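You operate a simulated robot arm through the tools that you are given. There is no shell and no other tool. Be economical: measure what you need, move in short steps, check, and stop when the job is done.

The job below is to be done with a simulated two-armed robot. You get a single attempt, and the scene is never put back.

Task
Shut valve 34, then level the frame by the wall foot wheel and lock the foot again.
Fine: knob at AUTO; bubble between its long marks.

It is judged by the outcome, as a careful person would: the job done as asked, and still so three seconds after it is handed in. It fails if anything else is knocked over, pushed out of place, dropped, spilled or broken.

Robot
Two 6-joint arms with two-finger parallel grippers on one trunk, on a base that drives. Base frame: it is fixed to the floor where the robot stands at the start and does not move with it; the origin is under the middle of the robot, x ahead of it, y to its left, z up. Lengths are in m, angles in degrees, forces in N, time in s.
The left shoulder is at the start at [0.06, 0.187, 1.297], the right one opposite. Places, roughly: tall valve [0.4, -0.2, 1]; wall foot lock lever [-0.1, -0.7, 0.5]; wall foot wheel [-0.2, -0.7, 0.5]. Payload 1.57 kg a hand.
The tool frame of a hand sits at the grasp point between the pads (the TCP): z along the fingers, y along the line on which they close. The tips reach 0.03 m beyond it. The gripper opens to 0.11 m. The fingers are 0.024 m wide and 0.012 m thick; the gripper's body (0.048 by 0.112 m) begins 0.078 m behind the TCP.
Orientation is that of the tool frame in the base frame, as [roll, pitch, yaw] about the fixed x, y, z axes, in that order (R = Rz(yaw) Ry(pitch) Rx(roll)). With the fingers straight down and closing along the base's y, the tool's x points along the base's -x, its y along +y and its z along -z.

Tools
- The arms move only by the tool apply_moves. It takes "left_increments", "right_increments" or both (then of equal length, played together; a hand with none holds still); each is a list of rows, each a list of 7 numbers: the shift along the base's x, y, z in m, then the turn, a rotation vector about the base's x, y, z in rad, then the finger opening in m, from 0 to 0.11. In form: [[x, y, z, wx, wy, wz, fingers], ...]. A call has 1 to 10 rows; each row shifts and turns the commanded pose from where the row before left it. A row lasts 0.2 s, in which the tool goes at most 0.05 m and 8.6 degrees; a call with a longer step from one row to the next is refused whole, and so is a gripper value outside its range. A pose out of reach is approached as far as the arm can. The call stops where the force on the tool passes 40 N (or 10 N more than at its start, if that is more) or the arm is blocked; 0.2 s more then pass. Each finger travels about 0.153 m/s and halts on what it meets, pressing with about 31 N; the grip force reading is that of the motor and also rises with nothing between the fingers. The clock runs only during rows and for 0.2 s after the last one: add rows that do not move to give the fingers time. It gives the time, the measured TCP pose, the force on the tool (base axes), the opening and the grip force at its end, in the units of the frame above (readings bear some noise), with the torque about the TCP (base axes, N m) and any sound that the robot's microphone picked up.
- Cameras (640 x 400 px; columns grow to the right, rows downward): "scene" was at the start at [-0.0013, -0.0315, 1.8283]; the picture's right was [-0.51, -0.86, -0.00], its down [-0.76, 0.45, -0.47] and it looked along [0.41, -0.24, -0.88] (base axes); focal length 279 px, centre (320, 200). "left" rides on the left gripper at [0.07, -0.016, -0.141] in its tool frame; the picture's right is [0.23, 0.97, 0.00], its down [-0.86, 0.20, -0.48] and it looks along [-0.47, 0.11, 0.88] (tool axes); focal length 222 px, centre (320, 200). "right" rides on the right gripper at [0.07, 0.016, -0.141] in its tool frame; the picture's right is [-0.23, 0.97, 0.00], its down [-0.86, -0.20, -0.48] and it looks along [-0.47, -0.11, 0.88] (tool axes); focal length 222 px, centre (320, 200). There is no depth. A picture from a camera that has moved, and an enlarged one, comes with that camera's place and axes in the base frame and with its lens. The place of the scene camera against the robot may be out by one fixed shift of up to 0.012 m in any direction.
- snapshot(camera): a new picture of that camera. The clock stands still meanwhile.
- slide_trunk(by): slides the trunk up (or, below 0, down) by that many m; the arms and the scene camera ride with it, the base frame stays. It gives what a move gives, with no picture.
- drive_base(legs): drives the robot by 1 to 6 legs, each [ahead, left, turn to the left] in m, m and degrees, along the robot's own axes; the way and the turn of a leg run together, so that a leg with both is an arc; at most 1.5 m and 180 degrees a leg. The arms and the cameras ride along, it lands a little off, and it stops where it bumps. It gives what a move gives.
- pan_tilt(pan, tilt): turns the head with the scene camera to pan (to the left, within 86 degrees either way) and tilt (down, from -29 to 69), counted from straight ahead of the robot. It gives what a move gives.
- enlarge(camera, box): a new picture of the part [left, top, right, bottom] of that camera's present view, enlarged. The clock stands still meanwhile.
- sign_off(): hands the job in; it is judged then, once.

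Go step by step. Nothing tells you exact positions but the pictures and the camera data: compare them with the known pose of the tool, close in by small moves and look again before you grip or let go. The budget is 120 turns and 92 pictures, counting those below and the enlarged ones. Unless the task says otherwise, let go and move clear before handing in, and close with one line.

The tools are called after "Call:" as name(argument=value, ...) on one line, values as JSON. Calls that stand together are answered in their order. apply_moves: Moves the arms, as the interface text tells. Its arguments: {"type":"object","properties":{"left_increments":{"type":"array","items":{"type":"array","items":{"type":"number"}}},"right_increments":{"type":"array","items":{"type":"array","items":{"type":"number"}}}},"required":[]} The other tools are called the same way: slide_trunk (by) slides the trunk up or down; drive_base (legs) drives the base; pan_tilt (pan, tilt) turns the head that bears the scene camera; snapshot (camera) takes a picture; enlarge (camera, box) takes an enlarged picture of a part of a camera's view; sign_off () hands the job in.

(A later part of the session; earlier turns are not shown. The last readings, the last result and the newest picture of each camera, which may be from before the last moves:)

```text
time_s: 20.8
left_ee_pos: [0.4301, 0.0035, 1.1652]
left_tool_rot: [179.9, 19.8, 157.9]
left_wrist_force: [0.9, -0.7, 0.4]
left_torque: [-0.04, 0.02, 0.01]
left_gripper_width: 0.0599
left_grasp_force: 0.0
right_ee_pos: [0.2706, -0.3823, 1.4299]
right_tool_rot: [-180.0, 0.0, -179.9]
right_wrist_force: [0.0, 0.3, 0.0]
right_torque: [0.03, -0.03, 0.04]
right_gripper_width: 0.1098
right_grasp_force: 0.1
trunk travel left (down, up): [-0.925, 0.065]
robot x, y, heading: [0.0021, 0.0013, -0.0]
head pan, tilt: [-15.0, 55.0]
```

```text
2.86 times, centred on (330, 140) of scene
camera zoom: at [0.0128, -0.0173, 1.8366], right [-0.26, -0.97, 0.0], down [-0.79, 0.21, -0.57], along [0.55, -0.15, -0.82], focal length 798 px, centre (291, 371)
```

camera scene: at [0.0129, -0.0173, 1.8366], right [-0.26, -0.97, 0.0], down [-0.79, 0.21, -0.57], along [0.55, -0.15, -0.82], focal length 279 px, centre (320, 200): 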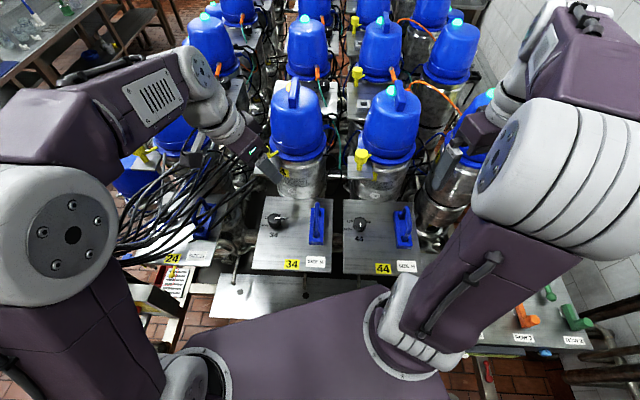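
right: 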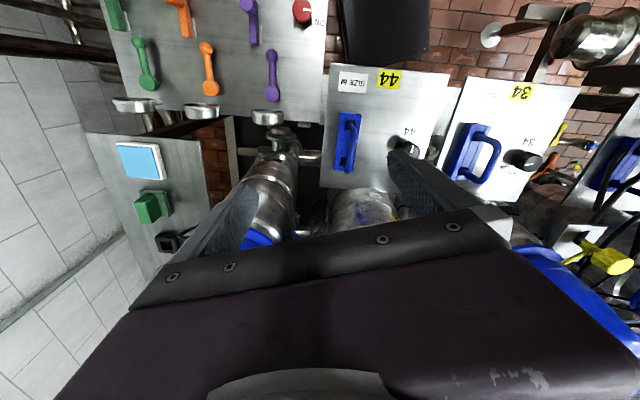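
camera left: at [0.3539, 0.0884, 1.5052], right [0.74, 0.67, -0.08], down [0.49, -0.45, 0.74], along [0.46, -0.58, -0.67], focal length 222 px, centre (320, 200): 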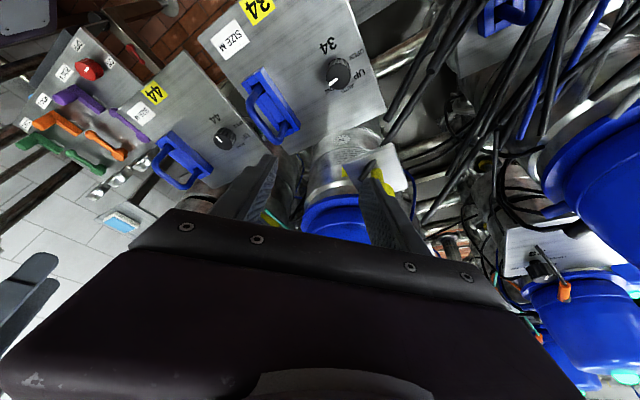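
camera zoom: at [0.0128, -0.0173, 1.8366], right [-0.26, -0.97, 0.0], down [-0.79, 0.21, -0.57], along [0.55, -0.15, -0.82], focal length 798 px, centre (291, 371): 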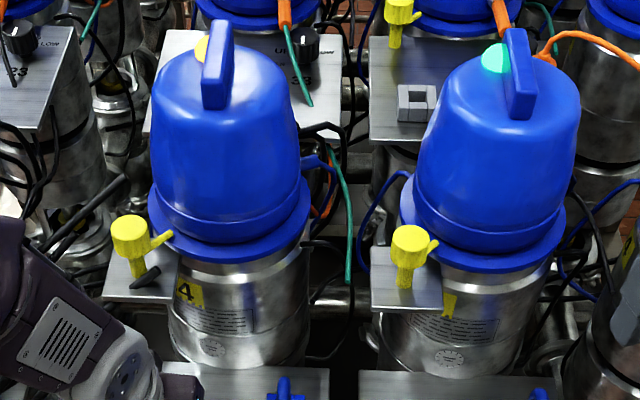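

Amber still. I'll grip again and turn clockwise about 60°.

Call:
apply_moves(left_increments=[[0, 0, 0, 0, 0, 0, 0.02], [0, 0, 0, 0, 0, 0, 0.02], [0, 0, 0, 0, 0, 0, 0.02], [0, 0, 0, 0, 0, -0.13, 0.02], [0, 0, 0, 0, 0, -0.13, 0.02], [0, 0, 0, 0, 0, -0.13, 0.02], [0, 0, 0, 0, 0, -0.13, 0.02], [0, 0, 0, 0, 0, -0.13, 0.02], [0, 0, 0, 0, 0, -0.13, 0.02]])

Call:
enlarge(camera="left", box=[220, 80, 420, 240])

Call:
enlarge(camera="scene", box=[220, 70, 440, 210])

```text
time_s: 22.8
left_ee_pos: [0.4334, 0.004, 1.167]
left_tool_rot: [-179.9, 19.9, 115.3]
left_wrist_force: [-3.0, -2.0, -13.9]
left_torque: [-0.46, -0.39, -0.02]
left_gripper_width: 0.0359
left_grasp_force: 42.8
right_ee_pos: [0.271, -0.3826, 1.43]
right_tool_rot: [179.9, 0.0, 180.0]
right_wrist_force: [0.0, -0.8, -0.6]
right_torque: [-0.01, -0.01, -0.01]
right_gripper_width: 0.11
right_grasp_force: 0.1
trunk travel left (down, up): [-0.925, 0.065]
robot x, y, heading: [0.0024, 0.0045, -0.1]
head pan, tilt: [-15.0, 55.0]
```

```text
2.50 times, centred on (320, 160) of left
camera zoom: at [0.3685, 0.1002, 1.2751], right [0.79, 0.61, -0.08], down [0.46, -0.49, 0.74], along [0.41, -0.62, -0.67], focal length 555 px, centre (320, 300)
```

zoom: 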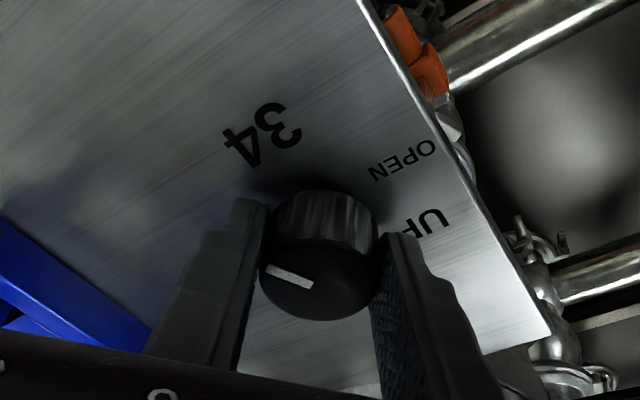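

```text
2.86 times, centred on (330, 140) of scene
camera zoom: at [0.0141, -0.0177, 1.8364], right [-0.26, -0.97, 0.0], down [-0.79, 0.21, -0.57], along [0.55, -0.15, -0.82], focal length 798 px, centre (291, 371)
```

zoom: 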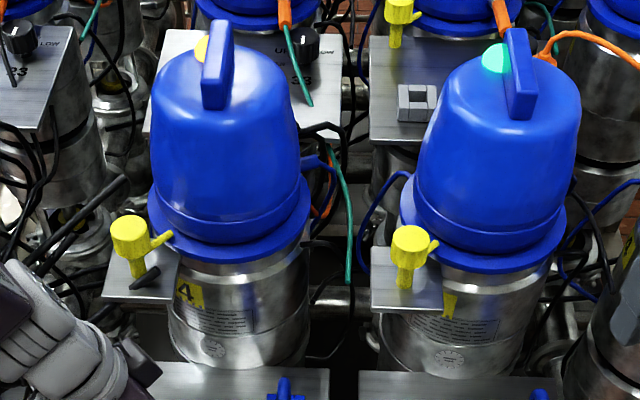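

The knob is following the hand (mark now ~40° past right). Still amber; I'll regrip and continue the remaining ~45°.

Call:
apply_moves(left_increments=[[0, 0, 0, 0, 0, 0, 0.06], [0, 0, 0, 0, 0, 0, 0.06], [-0.001, 0, 0, 0, 0, 0.14, 0.06], [-0.001, 0, 0, 0, 0, 0.14, 0.06], [0, 0, 0, 0, 0, 0.14, 0.06], [0, 0, 0, 0, 0, 0.14, 0.06], [0, 0, 0, 0, 0, 0.14, 0.06], [0, 0, 0, 0, 0, 0.12, 0.06], [0, 0, 0, 0, 0, 0, 0.02], [0, 0, 0, 0, 0, 0.0, 0.02]])

Call:
apply_moves(left_increments=[[0, 0, 0, 0, 0, 0, 0.02], [0, 0, 0, 0, 0, -0.12, 0.02], [0, 0, 0, 0, 0, -0.12, 0.02], [0, 0, 0, 0, 0, -0.12, 0.02], [0, 0, 0, 0, 0, -0.12, 0.02], [0, 0, 0, 0, 0, -0.12, 0.02], [0, 0, 0, 0, 0, -0.12, 0.02]])

Call:
enlarge(camera="left", box=[220, 80, 420, 240])

Call:
enlarge(camera="scene", box=[220, 70, 440, 210])

```text
time_s: 25.0
left_ee_pos: [0.4281, 0.0028, 1.1674]
left_tool_rot: [-180.0, 19.6, 159.2]
left_wrist_force: [-2.2, -5.5, -1.0]
left_torque: [-0.02, -0.04, 0.0]
left_gripper_width: 0.0355
left_grasp_force: 43.0
left hand out of reach, approached as far as the arm can: row 8
right_ee_pos: [0.2693, -0.3853, 1.4289]
right_tool_rot: [179.9, -0.1, 179.9]
right_wrist_force: [0.5, -1.0, -0.4]
right_torque: [0.0, -0.03, 0.04]
right_gripper_width: 0.1102
right_grasp_force: 0.0
trunk travel left (down, up): [-0.925, 0.065]
robot x, y, heading: [0.0026, 0.0019, 0.0]
head pan, tilt: [-15.0, 55.0]
```

```text
time_s: 26.6
left_ee_pos: [0.4305, 0.006, 1.1677]
left_tool_rot: [179.9, 19.8, 118.1]
left_wrist_force: [7.0, 5.8, 8.5]
left_torque: [0.36, -0.09, 0.03]
left_gripper_width: 0.0354
left_grasp_force: 42.6
right_ee_pos: [0.272, -0.3803, 1.43]
right_tool_rot: [-179.9, -0.1, -179.9]
right_wrist_force: [0.1, 1.0, 0.3]
right_torque: [-0.01, 0.0, 0.04]
right_gripper_width: 0.1102
right_grasp_force: 0.0
trunk travel left (down, up): [-0.925, 0.065]
robot x, y, heading: [0.0016, 0.0005, -0.1]
head pan, tilt: [-15.0, 55.0]
```

```text
2.50 times, centred on (320, 160) of left
camera zoom: at [0.363, 0.098, 1.2761], right [0.76, 0.65, -0.08], down [0.48, -0.47, 0.74], along [0.44, -0.6, -0.67], focal length 555 px, centre (320, 300)
```

zoom: 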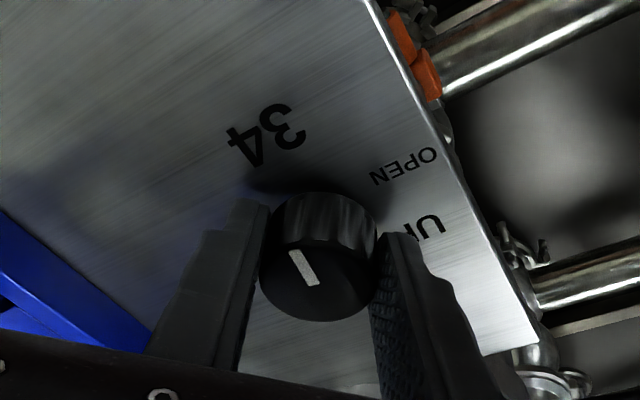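

```text
2.86 times, centred on (330, 140) of scene
camera zoom: at [0.0144, -0.015, 1.8367], right [-0.26, -0.97, 0.0], down [-0.79, 0.21, -0.57], along [0.55, -0.15, -0.82], focal length 798 px, centre (291, 371)
```

zoom: 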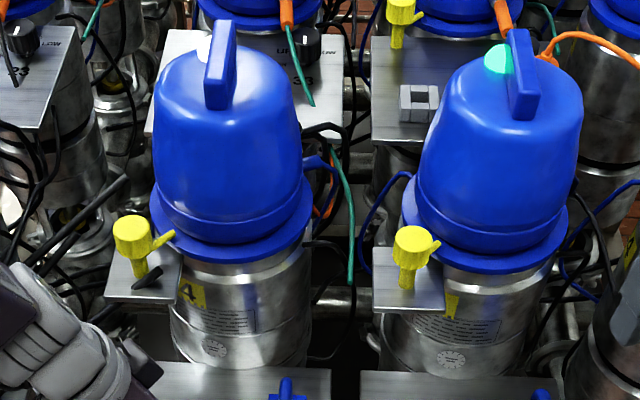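

The light went from amber to white, and the mark now points at the number, as on 44. I'll release, back off upward, and compare.

Call:
apply_moves(left_increments=[[0, 0, 0, 0, 0, 0, 0.06], [0, 0, 0, 0, 0, 0, 0.06], [0, 0, 0.03, 0, 0, 0, 0.06], [0, 0, 0.04, 0, 0, 0, 0.06], [0, 0, 0.04, 0, 0, 0, 0.06], [-0.02, 0, 0.04, 0, 0, 0, 0.06], [-0.04, 0.02, 0.04, 0, 0, 0, 0.06], [-0.04, 0.02, 0.02, 0, 0, 0, 0.06]])

Call:
enlarge(camera="scene", box=[220, 70, 440, 210])

Call:
enlarge(camera="scene", box=[250, 195, 390, 275])

Call:
snapshot(camera="left")

```text
refused: row 7 steps farther than a row can; nothing moved
```

```text
2.86 times, centred on (330, 140) of scene
camera zoom: at [0.0144, -0.015, 1.8367], right [-0.26, -0.97, 0.0], down [-0.79, 0.21, -0.57], along [0.55, -0.15, -0.82], focal length 798 px, centre (291, 371)
```

zoom: 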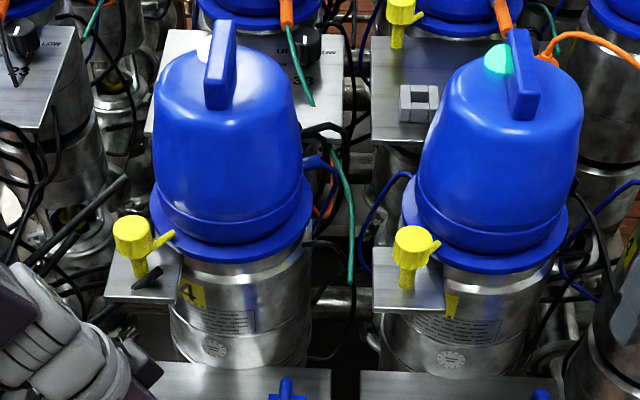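

```text
4.57 times, centred on (320, 235) of scene
camera zoom: at [0.0144, -0.015, 1.8367], right [-0.26, -0.97, 0.0], down [-0.79, 0.21, -0.57], along [0.55, -0.15, -0.82], focal length 1277 px, centre (320, 40)
```

zoom: 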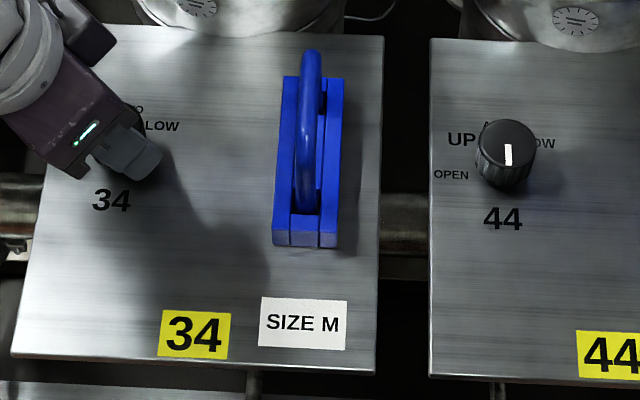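

```text
44 pictures are left
camera left: at [0.363, 0.098, 1.2761], right [0.76, 0.65, -0.08], down [0.48, -0.47, 0.74], along [0.44, -0.6, -0.67], focal length 222 px, centre (320, 200)
```

left: 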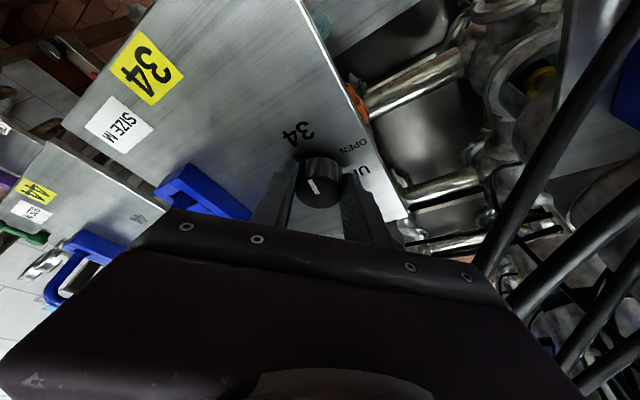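

The last move was refused; I'll repeat with shorter steps and then check.

Call:
apply_moves(left_increments=[[0, 0, 0, 0, 0, 0, 0.06], [0, 0, 0, 0, 0, 0, 0.06], [0, 0, 0.03, 0, 0, 0, 0.06], [0, 0, 0.04, 0, 0, 0, 0.06], [0, 0, 0.04, 0, 0, 0, 0.06], [-0.01, 0, 0.04, 0, 0, 0, 0.06], [-0.03, 0.01, 0.035, 0, 0, 0, 0.06], [-0.04, 0.01, 0.02, 0, 0, 0, 0.06]])

Call:
enlarge(camera="scene", box=[230, 75, 430, 265])

Call:
enlarge(camera="left", box=[250, 0, 450, 160])

```text
time_s: 28.4
left_ee_pos: [0.3463, 0.0235, 1.3729]
left_tool_rot: [-179.9, 19.9, 118.0]
left_wrist_force: [0.3, 0.0, 0.2]
left_torque: [-0.01, -0.02, 0.03]
left_gripper_width: 0.0601
left_grasp_force: 0.1
right_ee_pos: [0.267, -0.3825, 1.4313]
right_tool_rot: [179.9, 0.1, -180.0]
right_wrist_force: [0.3, 0.2, -0.4]
right_torque: [-0.01, -0.02, 0.02]
right_gripper_width: 0.1102
right_grasp_force: 0.0
trunk travel left (down, up): [-0.925, 0.065]
robot x, y, heading: [0.0005, 0.0023, -0.0]
head pan, tilt: [-15.0, 55.0]
```

```text
2.11 times, centred on (330, 170) of scene
camera zoom: at [0.0088, -0.0161, 1.8366], right [-0.26, -0.97, 0.0], down [-0.79, 0.21, -0.58], along [0.56, -0.15, -0.82], focal length 588 px, centre (299, 263)
```

zoom: 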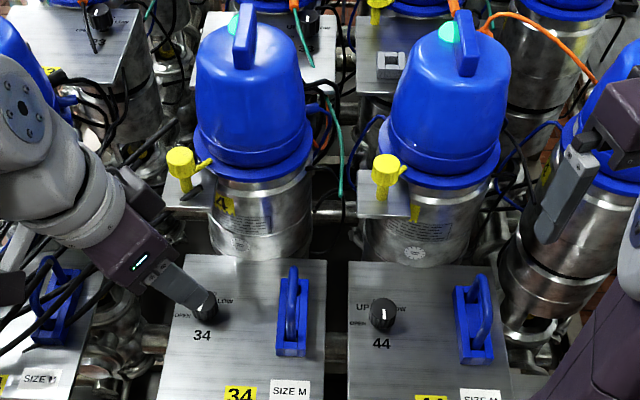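

```text
2.50 times, centred on (350, 80) of left
camera zoom: at [0.2771, 0.1167, 1.4814], right [0.76, 0.65, -0.08], down [0.48, -0.47, 0.74], along [0.44, -0.6, -0.67], focal length 555 px, centre (245, 500)
```

zoom: 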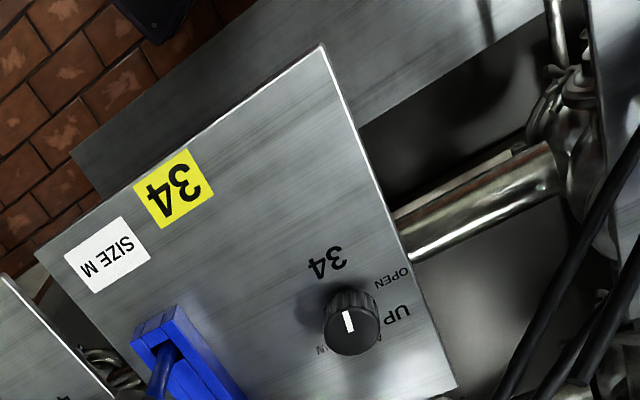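

The light on 34 is now green like the rest: valve 34 is shut with the knob at AUTO. Next I'll straighten the left hand clear of everything and recheck the knob unobstructed.

Call:
apply_moves(left_increments=[[-0.02, 0.01, 0.02, 0.1028, 0.0546, 0, 0.06], [-0.02, 0.01, 0.02, 0.1028, 0.0546, 0, 0.06], [-0.02, 0.01, 0.02, 0.1028, 0.0546, 0, 0.06], [-0.01, 0.01, 0.02, 0, 0, 0.149, 0.06], [0, 0.01, 0.02, 0, 0, 0.149, 0.06], [0, 0.01, 0.02, 0, 0, 0.149, 0.06], [0, 0.01, 0, 0, 0, 0.149, 0.06], [0, 0.01, 0, 0, 0, 0.149, 0.06], [0, 0.01, 0, 0, 0, 0.149, 0.06], [0, 0.01, 0, 0, 0, 0.149, 0.06]])

Call:
enlarge(camera="scene", box=[250, 195, 390, 275])

```text
time_s: 30.6
left_ee_pos: [0.2779, 0.1232, 1.4934]
left_tool_rot: [-180.0, -0.3, 177.9]
left_wrist_force: [0.4, 0.4, 1.0]
left_torque: [0.02, 0.03, 0.02]
left_gripper_width: 0.0598
left_grasp_force: 0.0
right_ee_pos: [0.271, -0.3823, 1.4301]
right_tool_rot: [-180.0, -0.1, 179.9]
right_wrist_force: [0.9, -0.2, -0.3]
right_torque: [0.03, 0.0, 0.03]
right_gripper_width: 0.11
right_grasp_force: 0.0
trunk travel left (down, up): [-0.925, 0.065]
robot x, y, heading: [-0.0028, 0.004, 0.2]
head pan, tilt: [-15.0, 55.0]
```

```text
4.57 times, centred on (320, 235) of scene
camera zoom: at [0.013, -0.017, 1.8366], right [-0.26, -0.97, 0.0], down [-0.79, 0.21, -0.57], along [0.55, -0.15, -0.82], focal length 1277 px, centre (320, 40)
```

zoom: 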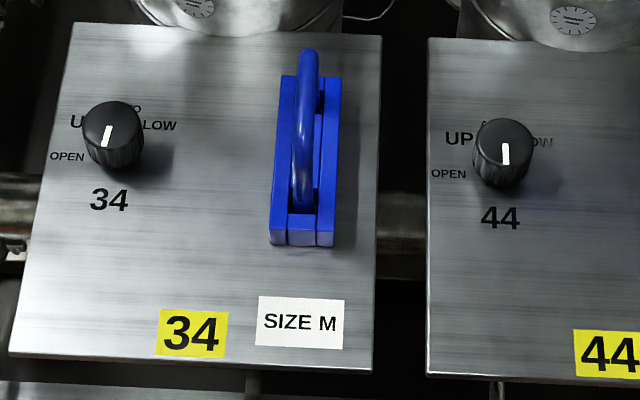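

Knob 34 now matches knob 44 at AUTO. Now to the wall foot: I'll back off a little, with a look at the foot from there.

Call:
drive_base(legs=[[-0.22, 0.0, 0]])

Call:
pan_tilt(pan=-75, tilt=55)

Call:
snapshot(camera="scene")

```text
time_s: 32.3
left_ee_pos: [0.0671, 0.1227, 1.4895]
left_tool_rot: [179.9, -0.6, 177.6]
left_wrist_force: [-0.3, 0.1, -0.6]
left_torque: [0.0, 0.02, -0.01]
left_gripper_width: 0.06
left_grasp_force: 0.1
right_ee_pos: [0.0578, -0.3833, 1.4295]
right_tool_rot: [179.9, -0.1, 179.9]
right_wrist_force: [-0.1, -0.3, 0.1]
right_torque: [0.01, 0.06, 0.03]
right_gripper_width: 0.1101
right_grasp_force: 0.1
trunk travel left (down, up): [-0.925, 0.065]
robot x, y, heading: [-0.2187, -0.0022, 0.1]
head pan, tilt: [-15.0, 55.0]
```

```text
time_s: 33.6
left_ee_pos: [0.0625, 0.1232, 1.4907]
left_tool_rot: [180.0, -0.4, 177.6]
left_wrist_force: [0.6, -0.1, -0.2]
left_torque: [-0.01, 0.01, 0.0]
left_gripper_width: 0.0601
left_grasp_force: 0.0
right_ee_pos: [0.0535, -0.3838, 1.4303]
right_tool_rot: [-180.0, -0.1, 179.8]
right_wrist_force: [-0.1, -0.1, -0.3]
right_torque: [0.02, -0.03, 0.02]
right_gripper_width: 0.1098
right_grasp_force: 0.0
trunk travel left (down, up): [-0.925, 0.065]
robot x, y, heading: [-0.2181, 0.0027, -0.1]
head pan, tilt: [-75.0, 55.0]
```

```text
40 pictures are left
camera scene: at [-0.2537, -0.0678, 1.8366], right [-0.97, -0.26, 0.0], down [-0.21, 0.79, -0.57], along [0.15, -0.55, -0.82], focal length 279 px, centre (320, 200)
```

scene: 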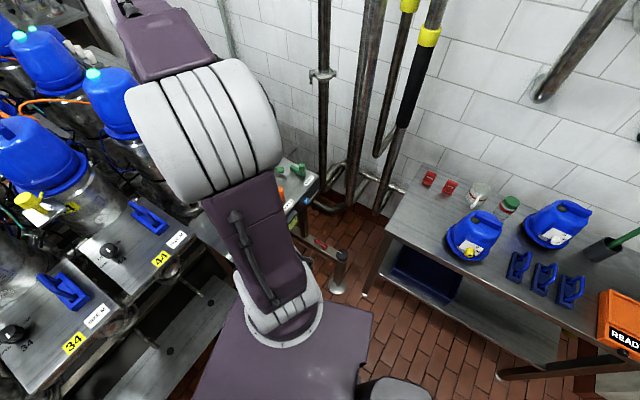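

I'll turn right 90° to face the wall foot, then look down.

Call:
drive_base(legs=[[0, 0, -90]])

Call:
pan_tilt(pan=10, tilt=60)

Call:
snapshot(camera="scene")

```text
time_s: 37.8
left_ee_pos: [-0.0967, -0.2794, 1.4917]
left_tool_rot: [180.0, -0.3, 87.2]
left_wrist_force: [0.3, 0.0, 0.9]
left_torque: [0.0, -0.02, -0.02]
left_gripper_width: 0.0598
left_grasp_force: 0.0
right_ee_pos: [-0.6018, -0.2667, 1.4297]
right_tool_rot: [180.0, 0.1, 89.4]
right_wrist_force: [0.3, 0.6, -0.2]
right_torque: [0.02, -0.02, 0.0]
right_gripper_width: 0.11
right_grasp_force: 0.1
trunk travel left (down, up): [-0.925, 0.065]
robot x, y, heading: [-0.2175, 0.0001, -90.6]
head pan, tilt: [-75.0, 55.0]
```

```text
time_s: 39.4
left_ee_pos: [-0.096, -0.279, 1.4904]
left_tool_rot: [180.0, -0.3, 87.2]
left_wrist_force: [-0.5, -0.2, -0.1]
left_torque: [0.01, -0.04, -0.05]
left_gripper_width: 0.06
left_grasp_force: 0.1
right_ee_pos: [-0.603, -0.2666, 1.4298]
right_tool_rot: [-179.9, 0.0, 89.4]
right_wrist_force: [0.0, 0.0, 0.6]
right_torque: [0.0, -0.01, 0.0]
right_gripper_width: 0.11
right_grasp_force: 0.1
trunk travel left (down, up): [-0.925, 0.065]
robot x, y, heading: [-0.2162, 0.001, -90.5]
head pan, tilt: [10.0, 60.0]
```

```text
39 pictures are left
camera scene: at [-0.2025, -0.004, 1.8305], right [-0.99, -0.16, 0.0], down [-0.14, 0.85, -0.5], along [0.08, -0.49, -0.87], focal length 279 px, centre (320, 200)
```

scene: 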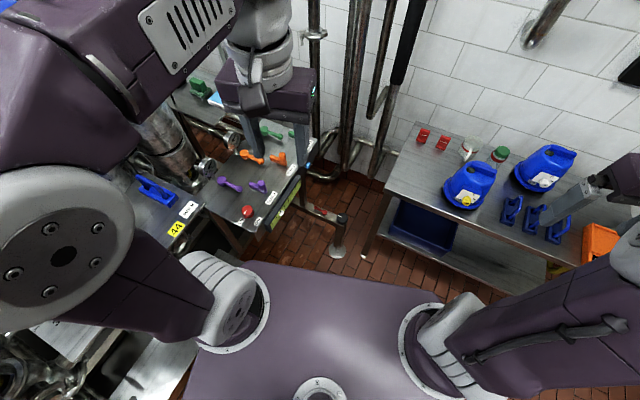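

I can see the foot and the spirit-level strip on the bench edge; I'll enlarge that.

Call:
enlarge(camera="scene", box=[265, 165, 365, 265])

```text
4.00 times, centred on (315, 215) of scene
camera zoom: at [-0.2025, -0.004, 1.8305], right [-0.99, -0.16, 0.0], down [-0.14, 0.85, -0.5], along [0.08, -0.49, -0.87], focal length 1117 px, centre (340, 140)
```

zoom: 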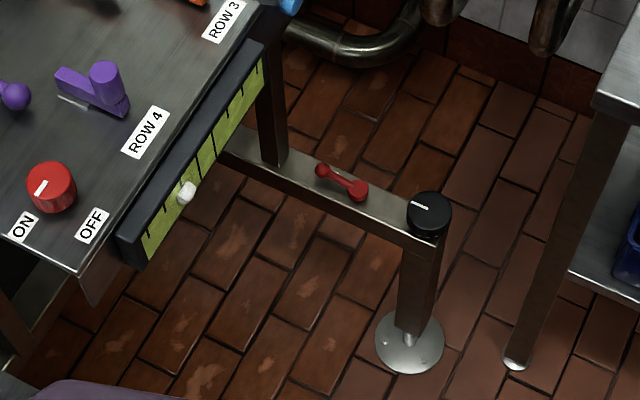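

The wheel is about [-0.213, -0.663, 0.50], and the red lever pivots near [-0.114, -0.69, 0.48]. I'll shift right so the left arm can reach both without its elbow meeting the bench, raising the right hand first.

Call:
apply_moves(right_increments=[[0, 0.02, 0.03, 0, 0, 0, 0.05], [0, 0.02, 0.03, 0, 0, 0, 0.05], [0, 0.02, 0.03, 0, 0, 0, 0.05], [0, 0.02, 0.03, 0, 0, 0, 0.05], [0, 0, 0.03, 0, 0, 0, 0.05]])

Call:
drive_base(legs=[[0, -0.28, 0.5]])

Call:
slide_trunk(by=-0.3)

Call:
pan_tilt(pan=25, tilt=50)

Call:
snapshot(camera="scene")

```text
time_s: 40.6
left_ee_pos: [-0.0969, -0.2797, 1.4925]
left_tool_rot: [-180.0, -0.3, 87.2]
left_wrist_force: [-0.2, 0.2, -0.2]
left_torque: [0.01, 0.03, 0.0]
left_gripper_width: 0.0602
left_grasp_force: 0.1
right_ee_pos: [-0.6026, -0.1873, 1.578]
right_tool_rot: [-180.0, 0.1, 89.4]
right_wrist_force: [-0.5, -0.5, 0.3]
right_torque: [0.01, -0.01, 0.0]
right_gripper_width: 0.0502
right_grasp_force: 0.1
trunk travel left (down, up): [-0.925, 0.065]
robot x, y, heading: [-0.2164, 0.0016, -90.8]
head pan, tilt: [10.0, 60.0]
```

```text
time_s: 42.6
left_ee_pos: [-0.375, -0.2765, 1.4919]
left_tool_rot: [-179.8, -0.3, 87.7]
left_wrist_force: [0.0, -0.4, 1.1]
left_torque: [0.0, 0.02, 0.03]
left_gripper_width: 0.06
left_grasp_force: 0.1
right_ee_pos: [-0.8816, -0.1872, 1.5797]
right_tool_rot: [-179.7, 0.2, 89.8]
right_wrist_force: [0.3, -0.5, -0.5]
right_torque: [0.02, 0.04, 0.03]
right_gripper_width: 0.0497
right_grasp_force: 0.0
trunk travel left (down, up): [-0.925, 0.065]
robot x, y, heading: [-0.5039, 0.0041, -90.3]
head pan, tilt: [10.0, 60.0]
```

```text
time_s: 45.6
left_ee_pos: [-0.3787, -0.2767, 1.192]
left_tool_rot: [-179.9, -0.3, 87.7]
left_wrist_force: [0.7, -0.4, 0.0]
left_torque: [-0.01, -0.01, -0.01]
left_gripper_width: 0.0599
left_grasp_force: 0.0
right_ee_pos: [-0.8852, -0.1873, 1.2783]
right_tool_rot: [-179.8, 0.1, 89.8]
right_wrist_force: [0.2, 0.4, -0.1]
right_torque: [0.01, -0.01, -0.02]
right_gripper_width: 0.05
right_grasp_force: 0.1
trunk travel left (down, up): [-0.625, 0.365]
robot x, y, heading: [-0.502, 0.0016, -90.2]
head pan, tilt: [10.0, 60.0]
```

```text
time_s: 46.4
left_ee_pos: [-0.3788, -0.2762, 1.1922]
left_tool_rot: [180.0, -0.2, 87.7]
left_wrist_force: [0.1, -0.6, 0.7]
left_torque: [-0.02, 0.01, -0.02]
left_gripper_width: 0.0601
left_grasp_force: 0.0
right_ee_pos: [-0.8863, -0.1875, 1.2787]
right_tool_rot: [-179.8, 0.1, 89.9]
right_wrist_force: [-0.1, -0.6, 0.0]
right_torque: [-0.02, 0.0, 0.03]
right_gripper_width: 0.0501
right_grasp_force: 0.1
trunk travel left (down, up): [-0.625, 0.365]
robot x, y, heading: [-0.5015, 0.0061, -89.9]
head pan, tilt: [25.0, 50.0]
```

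```text
37 pictures are left
camera scene: at [-0.4654, -0.006, 1.543], right [-0.91, -0.42, 0.0], down [-0.32, 0.7, -0.64], along [0.27, -0.58, -0.77], focal length 279 px, centre (320, 200)
```

scene: 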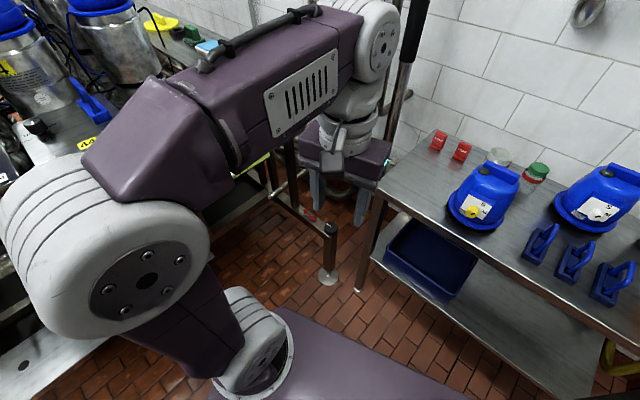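

Clearances look fine. I'll lower further and move ahead a little.

Call:
slide_trunk(by=-0.33)

Call:
drive_base(legs=[[0.14, 0, 0]])

Call:
pan_tilt(pan=33, tilt=48)

Call:
snapshot(camera="scene")

Call:
snapshot(camera="left")

```text
time_s: 49.6
left_ee_pos: [-0.3785, -0.2771, 0.8618]
left_tool_rot: [-180.0, -0.3, 87.7]
left_wrist_force: [0.7, -0.3, -0.6]
left_torque: [0.03, 0.01, 0.01]
left_gripper_width: 0.06
left_grasp_force: 0.1
right_ee_pos: [-0.8847, -0.1877, 0.9487]
right_tool_rot: [-179.7, 0.1, 89.8]
right_wrist_force: [0.1, 0.7, -0.7]
right_torque: [0.02, -0.01, -0.03]
right_gripper_width: 0.0501
right_grasp_force: 0.2
trunk travel left (down, up): [-0.295, 0.695]
robot x, y, heading: [-0.5028, 0.003, -90.3]
head pan, tilt: [25.0, 50.0]
```

```text
time_s: 50.9
left_ee_pos: [-0.3787, -0.4159, 0.8617]
left_tool_rot: [180.0, -0.4, 87.6]
left_wrist_force: [0.2, 0.1, -0.6]
left_torque: [0.03, -0.02, -0.02]
left_gripper_width: 0.0599
left_grasp_force: 0.1
right_ee_pos: [-0.8853, -0.3259, 0.9477]
right_tool_rot: [-179.8, 0.1, 89.8]
right_wrist_force: [-0.4, -0.7, -1.3]
right_torque: [0.02, 0.01, 0.01]
right_gripper_width: 0.0502
right_grasp_force: 0.0
trunk travel left (down, up): [-0.295, 0.695]
robot x, y, heading: [-0.5002, -0.1369, -90.2]
head pan, tilt: [25.0, 50.0]
```

```text
time_s: 51.6
left_ee_pos: [-0.3784, -0.4147, 0.8613]
left_tool_rot: [-180.0, -0.3, 87.6]
left_wrist_force: [0.5, -0.3, 0.1]
left_torque: [0.0, 0.02, 0.01]
left_gripper_width: 0.0601
left_grasp_force: 0.0
right_ee_pos: [-0.8857, -0.3243, 0.9483]
right_tool_rot: [-179.8, 0.0, 89.8]
right_wrist_force: [0.5, 0.7, 0.8]
right_torque: [-0.02, 0.0, 0.0]
right_gripper_width: 0.05
right_grasp_force: 0.2
trunk travel left (down, up): [-0.295, 0.695]
robot x, y, heading: [-0.4994, -0.1361, -90.4]
head pan, tilt: [33.0, 48.0]
```

```text
36 pictures are left
camera scene: at [-0.4555, -0.1405, 1.2158], right [-0.84, -0.54, 0.0], down [-0.4, 0.63, -0.67], along [0.36, -0.56, -0.74], focal length 279 px, centre (320, 200)
```

scene: 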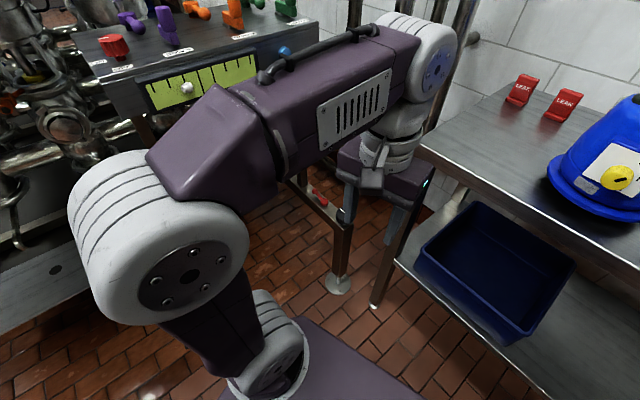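

```text
35 pictures are left
camera left: at [-0.3929, -0.3447, 1.0029], right [0.98, 0.19, 0.0], down [0.16, -0.87, 0.47], along [0.09, -0.47, -0.88], focal length 222 px, centre (320, 200)
```

left: 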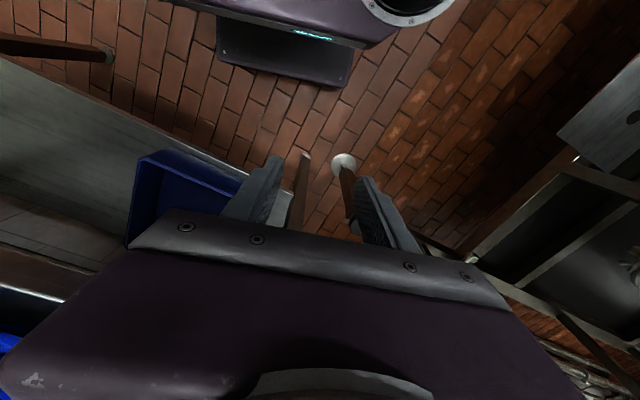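

To keep the forearm off the bench I'll face the foot diagonally: tuck the right hand, then swing the base 30° left.

Call:
apply_moves(right_increments=[[0, 0.03, 0.02, 0, 0, 0, 0.05], [0, 0.03, 0.02, 0, 0, 0, 0.05], [0, 0.02, 0.02, 0, 0, 0, 0.05]])

Call:
drive_base(legs=[[0, 0, 30], [0.03, 0.05, 0]])

Call:
pan_tilt(pan=5, tilt=48)

Call:
snapshot(camera="scene")

```text
time_s: 52.4
left_ee_pos: [-0.3786, -0.4147, 0.8625]
left_tool_rot: [-180.0, -0.3, 87.6]
left_wrist_force: [-0.1, -0.3, -0.3]
left_torque: [0.04, 0.01, 0.02]
left_gripper_width: 0.06
left_grasp_force: 0.0
right_ee_pos: [-0.8865, -0.2465, 0.9497]
right_tool_rot: [-179.8, 0.1, 89.8]
right_wrist_force: [0.0, 0.5, -0.9]
right_torque: [-0.01, -0.01, -0.04]
right_gripper_width: 0.0499
right_grasp_force: 0.1
right hand out of reach, approached as far as the arm can: row 1, 2, 3
trunk travel left (down, up): [-0.295, 0.695]
robot x, y, heading: [-0.4959, -0.1341, -90.2]
head pan, tilt: [33.0, 48.0]
```

```text
time_s: 54.9
left_ee_pos: [-0.1965, -0.3178, 0.8605]
left_tool_rot: [-180.0, -0.4, 117.5]
left_wrist_force: [1.2, -0.5, -0.4]
left_torque: [0.03, -0.01, -0.01]
left_gripper_width: 0.06
left_grasp_force: 0.0
right_ee_pos: [-0.7207, -0.4254, 0.9506]
right_tool_rot: [-179.6, 0.1, 119.8]
right_wrist_force: [-0.2, 0.3, -0.3]
right_torque: [0.02, 0.03, 0.0]
right_gripper_width: 0.0503
right_grasp_force: 0.0
trunk travel left (down, up): [-0.295, 0.695]
robot x, y, heading: [-0.4396, -0.1357, -60.4]
head pan, tilt: [33.0, 48.0]
```

```text
time_s: 55.8
left_ee_pos: [-0.1974, -0.3178, 0.8625]
left_tool_rot: [180.0, -0.4, 117.6]
left_wrist_force: [-0.2, -0.3, -0.4]
left_torque: [0.02, -0.03, 0.0]
left_gripper_width: 0.0599
left_grasp_force: 0.0
right_ee_pos: [-0.7214, -0.4267, 0.9491]
right_tool_rot: [-179.8, 0.0, 119.7]
right_wrist_force: [-0.4, 0.3, 0.8]
right_torque: [-0.01, 0.02, 0.0]
right_gripper_width: 0.0498
right_grasp_force: 0.1
trunk travel left (down, up): [-0.295, 0.695]
robot x, y, heading: [-0.4429, -0.1341, -60.7]
head pan, tilt: [5.0, 48.0]
```

```text
34 pictures are left
camera scene: at [-0.4242, -0.1483, 1.2158], right [-0.82, -0.57, 0.0], down [-0.42, 0.61, -0.67], along [0.38, -0.55, -0.74], focal length 279 px, centre (320, 200)
```

scene: 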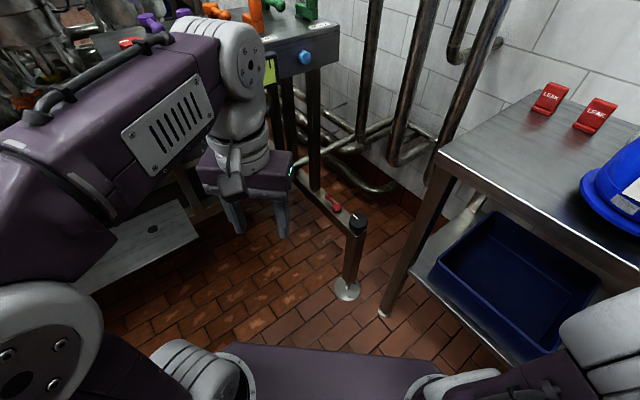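

The wheel and lever are in clear view; enlarging.

Call:
enlarge(camera="scene", box=[290, 165, 390, 245])

```text
5.00 times, centred on (340, 205) of scene
camera zoom: at [-0.4242, -0.1483, 1.2158], right [-0.82, -0.57, 0.0], down [-0.42, 0.61, -0.67], along [0.38, -0.55, -0.74], focal length 1396 px, centre (220, 175)
```

zoom: 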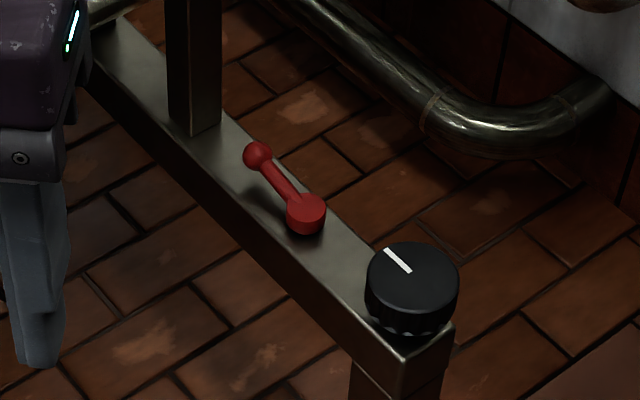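

Lever hub is at about [-0.115, -0.70, 0.48] with its ball end at [-0.062, -0.719] along the rail; the wheel top is at [-0.211, -0.67, 0.50]. I'll bring the left hand over the foot in steps for a closer look.

Call:
apply_moves(left_increments=[[-0.01, -0.035, -0.01, 0, 0, 0, 0.06], [-0.01, -0.035, -0.01, 0, 0, 0, 0.06], [-0.01, -0.035, -0.01, 0, 0, 0, 0.06], [0, -0.035, -0.02, 0, 0, 0, 0.06], [0, -0.035, -0.02, 0, 0, 0, 0.06], [0, -0.035, -0.02, 0, 0, 0, 0.06], [0, -0.03, -0.02, 0, 0, 0, 0.06]])

Call:
snapshot(camera="scene")

Call:
snapshot(camera="left")

```text
time_s: 57.4
left_ee_pos: [-0.2271, -0.5594, 0.753]
left_tool_rot: [-180.0, -0.2, 117.5]
left_wrist_force: [-0.1, -0.4, 0.3]
left_torque: [-0.02, 0.02, -0.07]
left_gripper_width: 0.06
left_grasp_force: 0.0
right_ee_pos: [-0.7204, -0.4272, 0.9499]
right_tool_rot: [-179.8, 0.1, 119.6]
right_wrist_force: [0.6, -0.4, 0.5]
right_torque: [0.02, -0.01, 0.0]
right_gripper_width: 0.05
right_grasp_force: 0.1
trunk travel left (down, up): [-0.295, 0.695]
robot x, y, heading: [-0.4432, -0.1352, -60.5]
head pan, tilt: [5.0, 48.0]
```

```text
32 pictures are left
camera scene: at [-0.4241, -0.1492, 1.2158], right [-0.82, -0.57, 0.0], down [-0.42, 0.61, -0.67], along [0.38, -0.55, -0.74], focal length 279 px, centre (320, 200)
```

scene: 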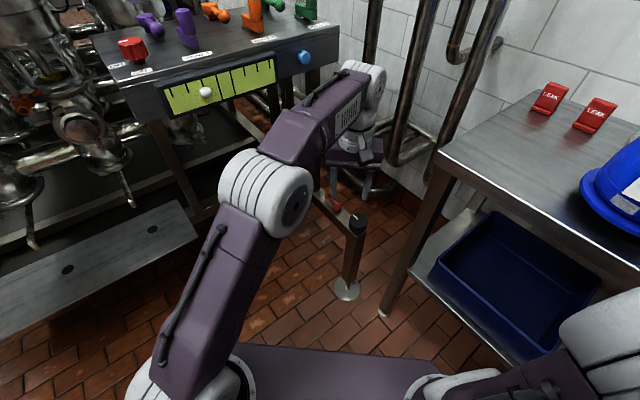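

```text
31 pictures are left
camera left: at [-0.2746, -0.5049, 0.8933], right [0.76, 0.65, 0.0], down [0.57, -0.67, 0.47], along [0.31, -0.36, -0.88], focal length 222 px, centre (320, 200)
```

left: 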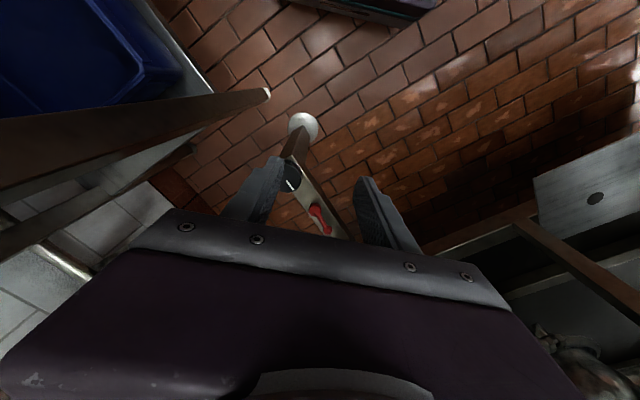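

The arm path is good and the spirit level is fully visible now. Zooming on the level and lever.

Call:
enlarge(camera="scene", box=[150, 45, 290, 125])

Call:
enlarge(camera="left", box=[250, 110, 390, 250])

```text
4.57 times, centred on (220, 85) of scene
camera zoom: at [-0.4241, -0.1492, 1.2158], right [-0.82, -0.57, 0.0], down [-0.42, 0.61, -0.67], along [0.38, -0.55, -0.74], focal length 1277 px, centre (777, 726)
```

zoom: 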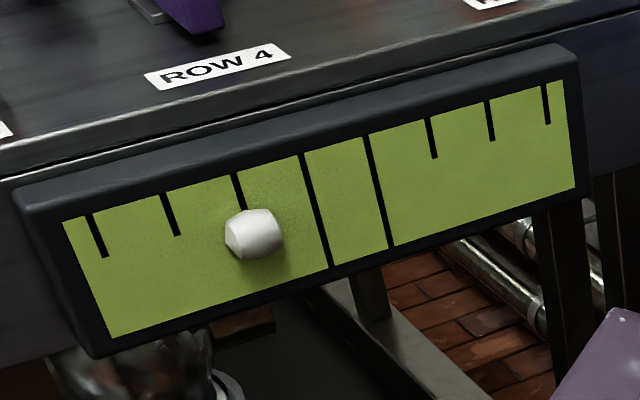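

```text
2.86 times, centred on (320, 180) of left
camera zoom: at [-0.2746, -0.5049, 0.8933], right [0.76, 0.65, 0.0], down [0.57, -0.67, 0.47], along [0.31, -0.36, -0.88], focal length 635 px, centre (320, 257)
```

zoom: 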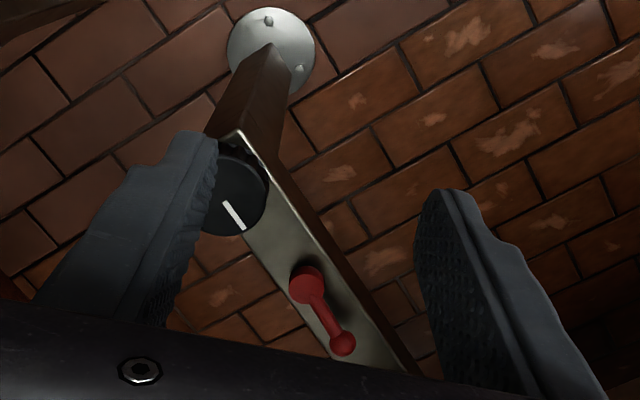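

The bubble must move about 1.4 divisions right, toward the wall side. First unlock: I'll orient the hand to straddle the red lever, leaning away from the bench.

Call:
apply_moves(left_increments=[[0, -0.01, -0.008, 0, 0, 0.1466, 0.05], [0, -0.01, -0.008, 0, 0, 0.1466, 0.05], [0, -0.01, -0.008, 0, 0, 0.1466, 0.05], [0, -0.01, -0.008, 0, 0, 0.1466, 0.05], [0, -0.01, -0.008, 0, 0, 0.1466, 0.05], [0.01, -0.01, -0.008, -0.043, -0.114, 0, 0.05], [0.01, -0.01, -0.008, -0.043, -0.114, 0, 0.05], [0.01, -0.01, -0.008, -0.043, -0.114, 0, 0.05], [0.01, -0.01, -0.008, -0.043, -0.114, 0, 0.05], [0.01, -0.01, -0.008, -0.043, -0.114, 0, 0.05]])

Call:
snapshot(camera="left")

```text
time_s: 59.6
left_ee_pos: [-0.178, -0.652, 0.6689]
left_tool_rot: [-179.8, 34.7, 159.4]
left_wrist_force: [-0.2, -0.3, -0.2]
left_torque: [0.03, 0.03, 0.05]
left_gripper_width: 0.0502
left_grasp_force: 0.1
left hand out of reach, approached as far as the arm can: row 5
right_ee_pos: [-0.7214, -0.4254, 0.9481]
right_tool_rot: [-179.8, 0.0, 119.7]
right_wrist_force: [0.7, 0.1, 0.8]
right_torque: [-0.01, 0.02, 0.01]
right_gripper_width: 0.05
right_grasp_force: 0.1
trunk travel left (down, up): [-0.295, 0.695]
robot x, y, heading: [-0.4409, -0.1393, -60.1]
head pan, tilt: [5.0, 48.0]
```

```text
28 pictures are left
camera left: at [-0.3132, -0.6181, 0.7454], right [0.17, 0.98, -0.13], down [0.47, 0.04, 0.88], along [0.86, -0.21, -0.46], focal length 222 px, centre (320, 200)
```

left: 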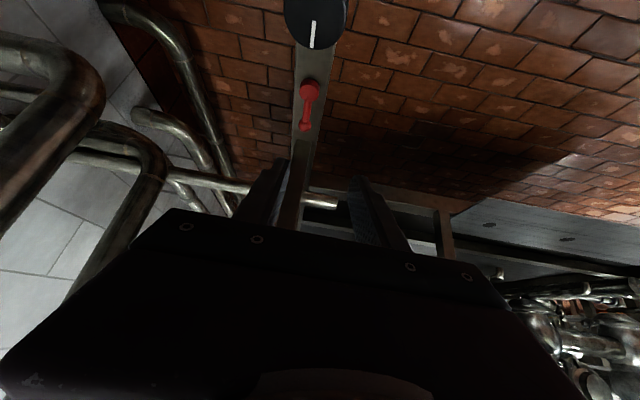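

Orientation reached. Approaching along the finger direction to straddle the lever near its ball.

Call:
apply_moves(left_increments=[[0.015, -0.018, -0.031, 0, 0, 0, 0.05], [0.014, -0.019, -0.032, 0, 0, 0, 0.05], [0.021, -0.008, -0.033, 0, 0, 0, 0.05], [0.021, -0.008, -0.033, 0, 0, 0, 0.05], [0.011, -0.004, -0.016, 0, 0, 0, 0.05]])

Call:
enlarge(camera="left", box=[220, 60, 420, 240])

Call:
enlarge(camera="scene", box=[290, 145, 410, 245])

```text
time_s: 60.8
left_ee_pos: [-0.1005, -0.6833, 0.5216]
left_tool_rot: [-179.9, 34.5, 159.5]
left_wrist_force: [-0.3, -0.1, 0.4]
left_torque: [0.01, 0.01, 0.03]
left_gripper_width: 0.05
left_grasp_force: 0.1
left hand out of reach, approached as far as the arm can: row 2, 3, 4, 5
right_ee_pos: [-0.7215, -0.4254, 0.9499]
right_tool_rot: [-179.8, 0.1, 119.7]
right_wrist_force: [-0.1, -0.2, -1.0]
right_torque: [-0.03, 0.0, -0.02]
right_gripper_width: 0.0499
right_grasp_force: 0.0
trunk travel left (down, up): [-0.295, 0.695]
robot x, y, heading: [-0.4419, -0.1397, -60.5]
head pan, tilt: [5.0, 48.0]
```

```text
2.22 times, centred on (320, 150) of left
camera zoom: at [-0.2357, -0.6508, 0.5973], right [0.17, 0.98, -0.13], down [0.48, 0.04, 0.88], along [0.86, -0.21, -0.46], focal length 494 px, centre (320, 311)
```

zoom: 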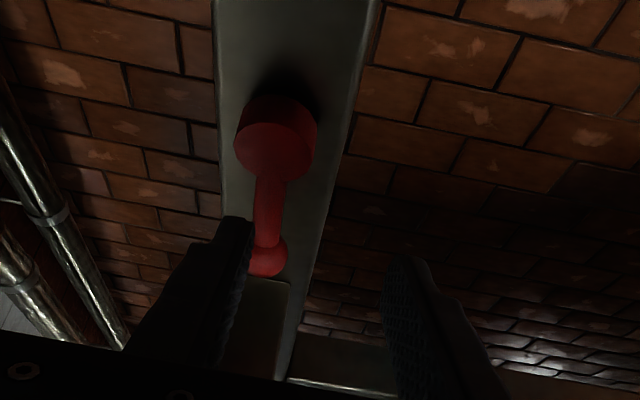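

```text
4.00 times, centred on (350, 195) of scene
camera zoom: at [-0.424, -0.1486, 1.2158], right [-0.82, -0.57, 0.0], down [-0.42, 0.61, -0.67], along [0.38, -0.55, -0.74], focal length 1117 px, centre (200, 220)
```

zoom: 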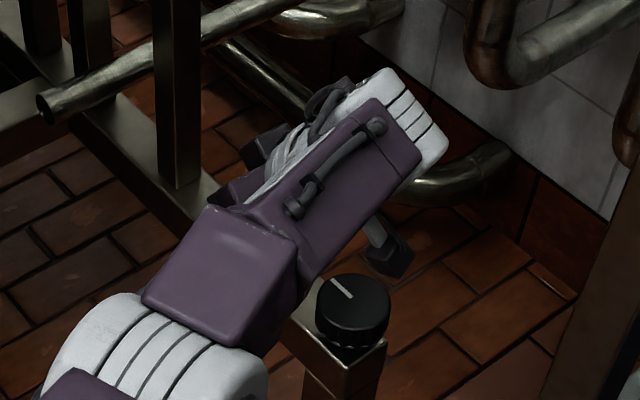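

The arm is at full stretch ~3 cm short. I'll back the hand off, drive 7 cm nearer and approach again.

Call:
apply_moves(left_increments=[[-0.022, 0.01, 0.035, 0, 0, 0, 0.05], [-0.022, 0.01, 0.035, 0, 0, 0, 0.05], [-0.01, 0.01, 0.02, 0, 0, 0, 0.05]])

Call:
drive_base(legs=[[0.07, -0.02, 0]])

Call:
enlarge(camera="left", box=[200, 20, 440, 240])

```text
time_s: 61.6
left_ee_pos: [-0.156, -0.6803, 0.6129]
left_tool_rot: [179.9, 34.6, 159.5]
left_wrist_force: [0.3, 1.1, 0.3]
left_torque: [0.01, -0.01, -0.01]
left_gripper_width: 0.05
left_grasp_force: 0.0
left hand out of reach, approached as far as the arm can: row 1, 2, 3
right_ee_pos: [-0.7222, -0.4254, 0.9487]
right_tool_rot: [-179.8, 0.1, 119.8]
right_wrist_force: [0.1, 0.1, -0.2]
right_torque: [0.0, -0.01, 0.01]
right_gripper_width: 0.05
right_grasp_force: 0.1
trunk travel left (down, up): [-0.295, 0.695]
robot x, y, heading: [-0.4432, -0.1365, -60.4]
head pan, tilt: [5.0, 48.0]
```

```text
time_s: 62.6
left_ee_pos: [-0.1382, -0.7507, 0.6131]
left_tool_rot: [179.9, 34.6, 159.5]
left_wrist_force: [0.5, 0.3, -1.0]
left_torque: [-0.01, 0.01, 0.01]
left_gripper_width: 0.0499
left_grasp_force: 0.1
right_ee_pos: [-0.704, -0.4959, 0.9487]
right_tool_rot: [-179.8, 0.1, 119.7]
right_wrist_force: [0.3, 0.3, -0.5]
right_torque: [0.0, 0.02, 0.0]
right_gripper_width: 0.05
right_grasp_force: 0.1
trunk travel left (down, up): [-0.295, 0.695]
robot x, y, heading: [-0.4262, -0.2107, -60.4]
head pan, tilt: [5.0, 48.0]
```

```text
1.82 times, centred on (320, 130) of left
camera zoom: at [-0.2733, -0.7181, 0.6878], right [0.16, 0.98, -0.13], down [0.48, 0.03, 0.88], along [0.86, -0.21, -0.46], focal length 404 px, centre (320, 327)
```

zoom: 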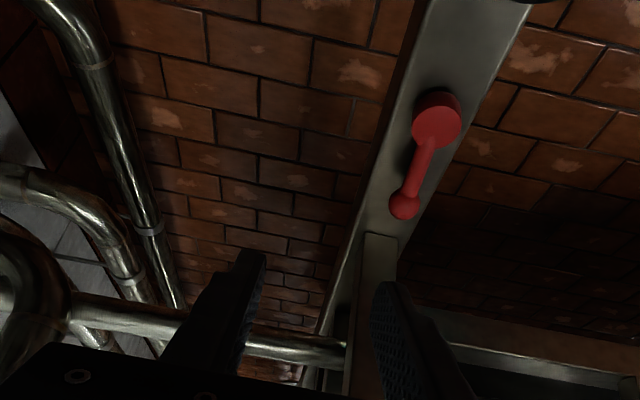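

Ball is at about [-0.075, -0.72]. Re-centre and go in.

Call:
apply_moves(left_increments=[[-0.005, 0.03, -0.007, 0, 0, 0, 0.05], [-0.004, 0.029, -0.008, 0, 0, 0, 0.05], [0.0148, -0.0055, -0.0226, 0, 0, 0, 0.05], [0.0148, -0.0055, -0.0226, 0, 0, 0, 0.05], [0.0148, -0.0055, -0.0226, 0, 0, 0, 0.05], [0.0148, -0.0055, -0.0226, 0, 0, 0, 0.05], [0, 0, 0, 0, 0, 0, 0.05]])

Call:
enlarge(camera="left", box=[220, 60, 420, 240])

```text
time_s: 64.2
left_ee_pos: [-0.0969, -0.7514, 0.5117]
left_tool_rot: [-179.8, 34.7, 159.6]
left_wrist_force: [-5.5, 1.0, 13.3]
left_torque: [0.41, -0.21, 0.22]
left_gripper_width: 0.0484
left_grasp_force: 0.1
left hand out of reach, approached as far as the arm can: row 1, 2, 4, 5, 6
right_ee_pos: [-0.7053, -0.4936, 0.949]
right_tool_rot: [-179.7, 0.3, 119.7]
right_wrist_force: [0.7, -0.4, 0.8]
right_torque: [-0.02, 0.03, -0.01]
right_gripper_width: 0.0501
right_grasp_force: 0.0
trunk travel left (down, up): [-0.295, 0.695]
robot x, y, heading: [-0.4257, -0.2075, -60.6]
head pan, tilt: [5.0, 48.0]
```

```text
2.22 times, centred on (320, 150) of left
camera zoom: at [-0.232, -0.718, 0.589], right [0.17, 0.98, -0.13], down [0.47, 0.04, 0.88], along [0.86, -0.21, -0.46], focal length 494 px, centre (320, 311)
```

zoom: 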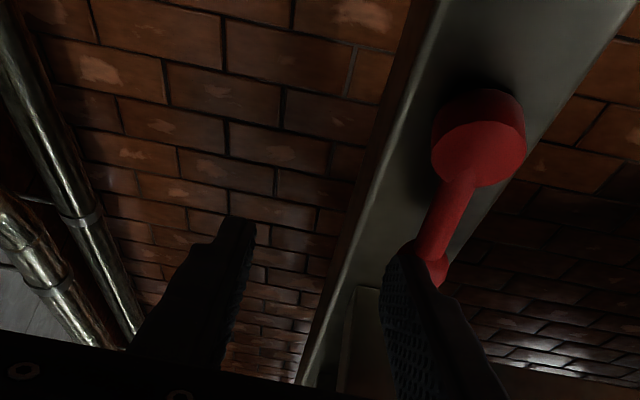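

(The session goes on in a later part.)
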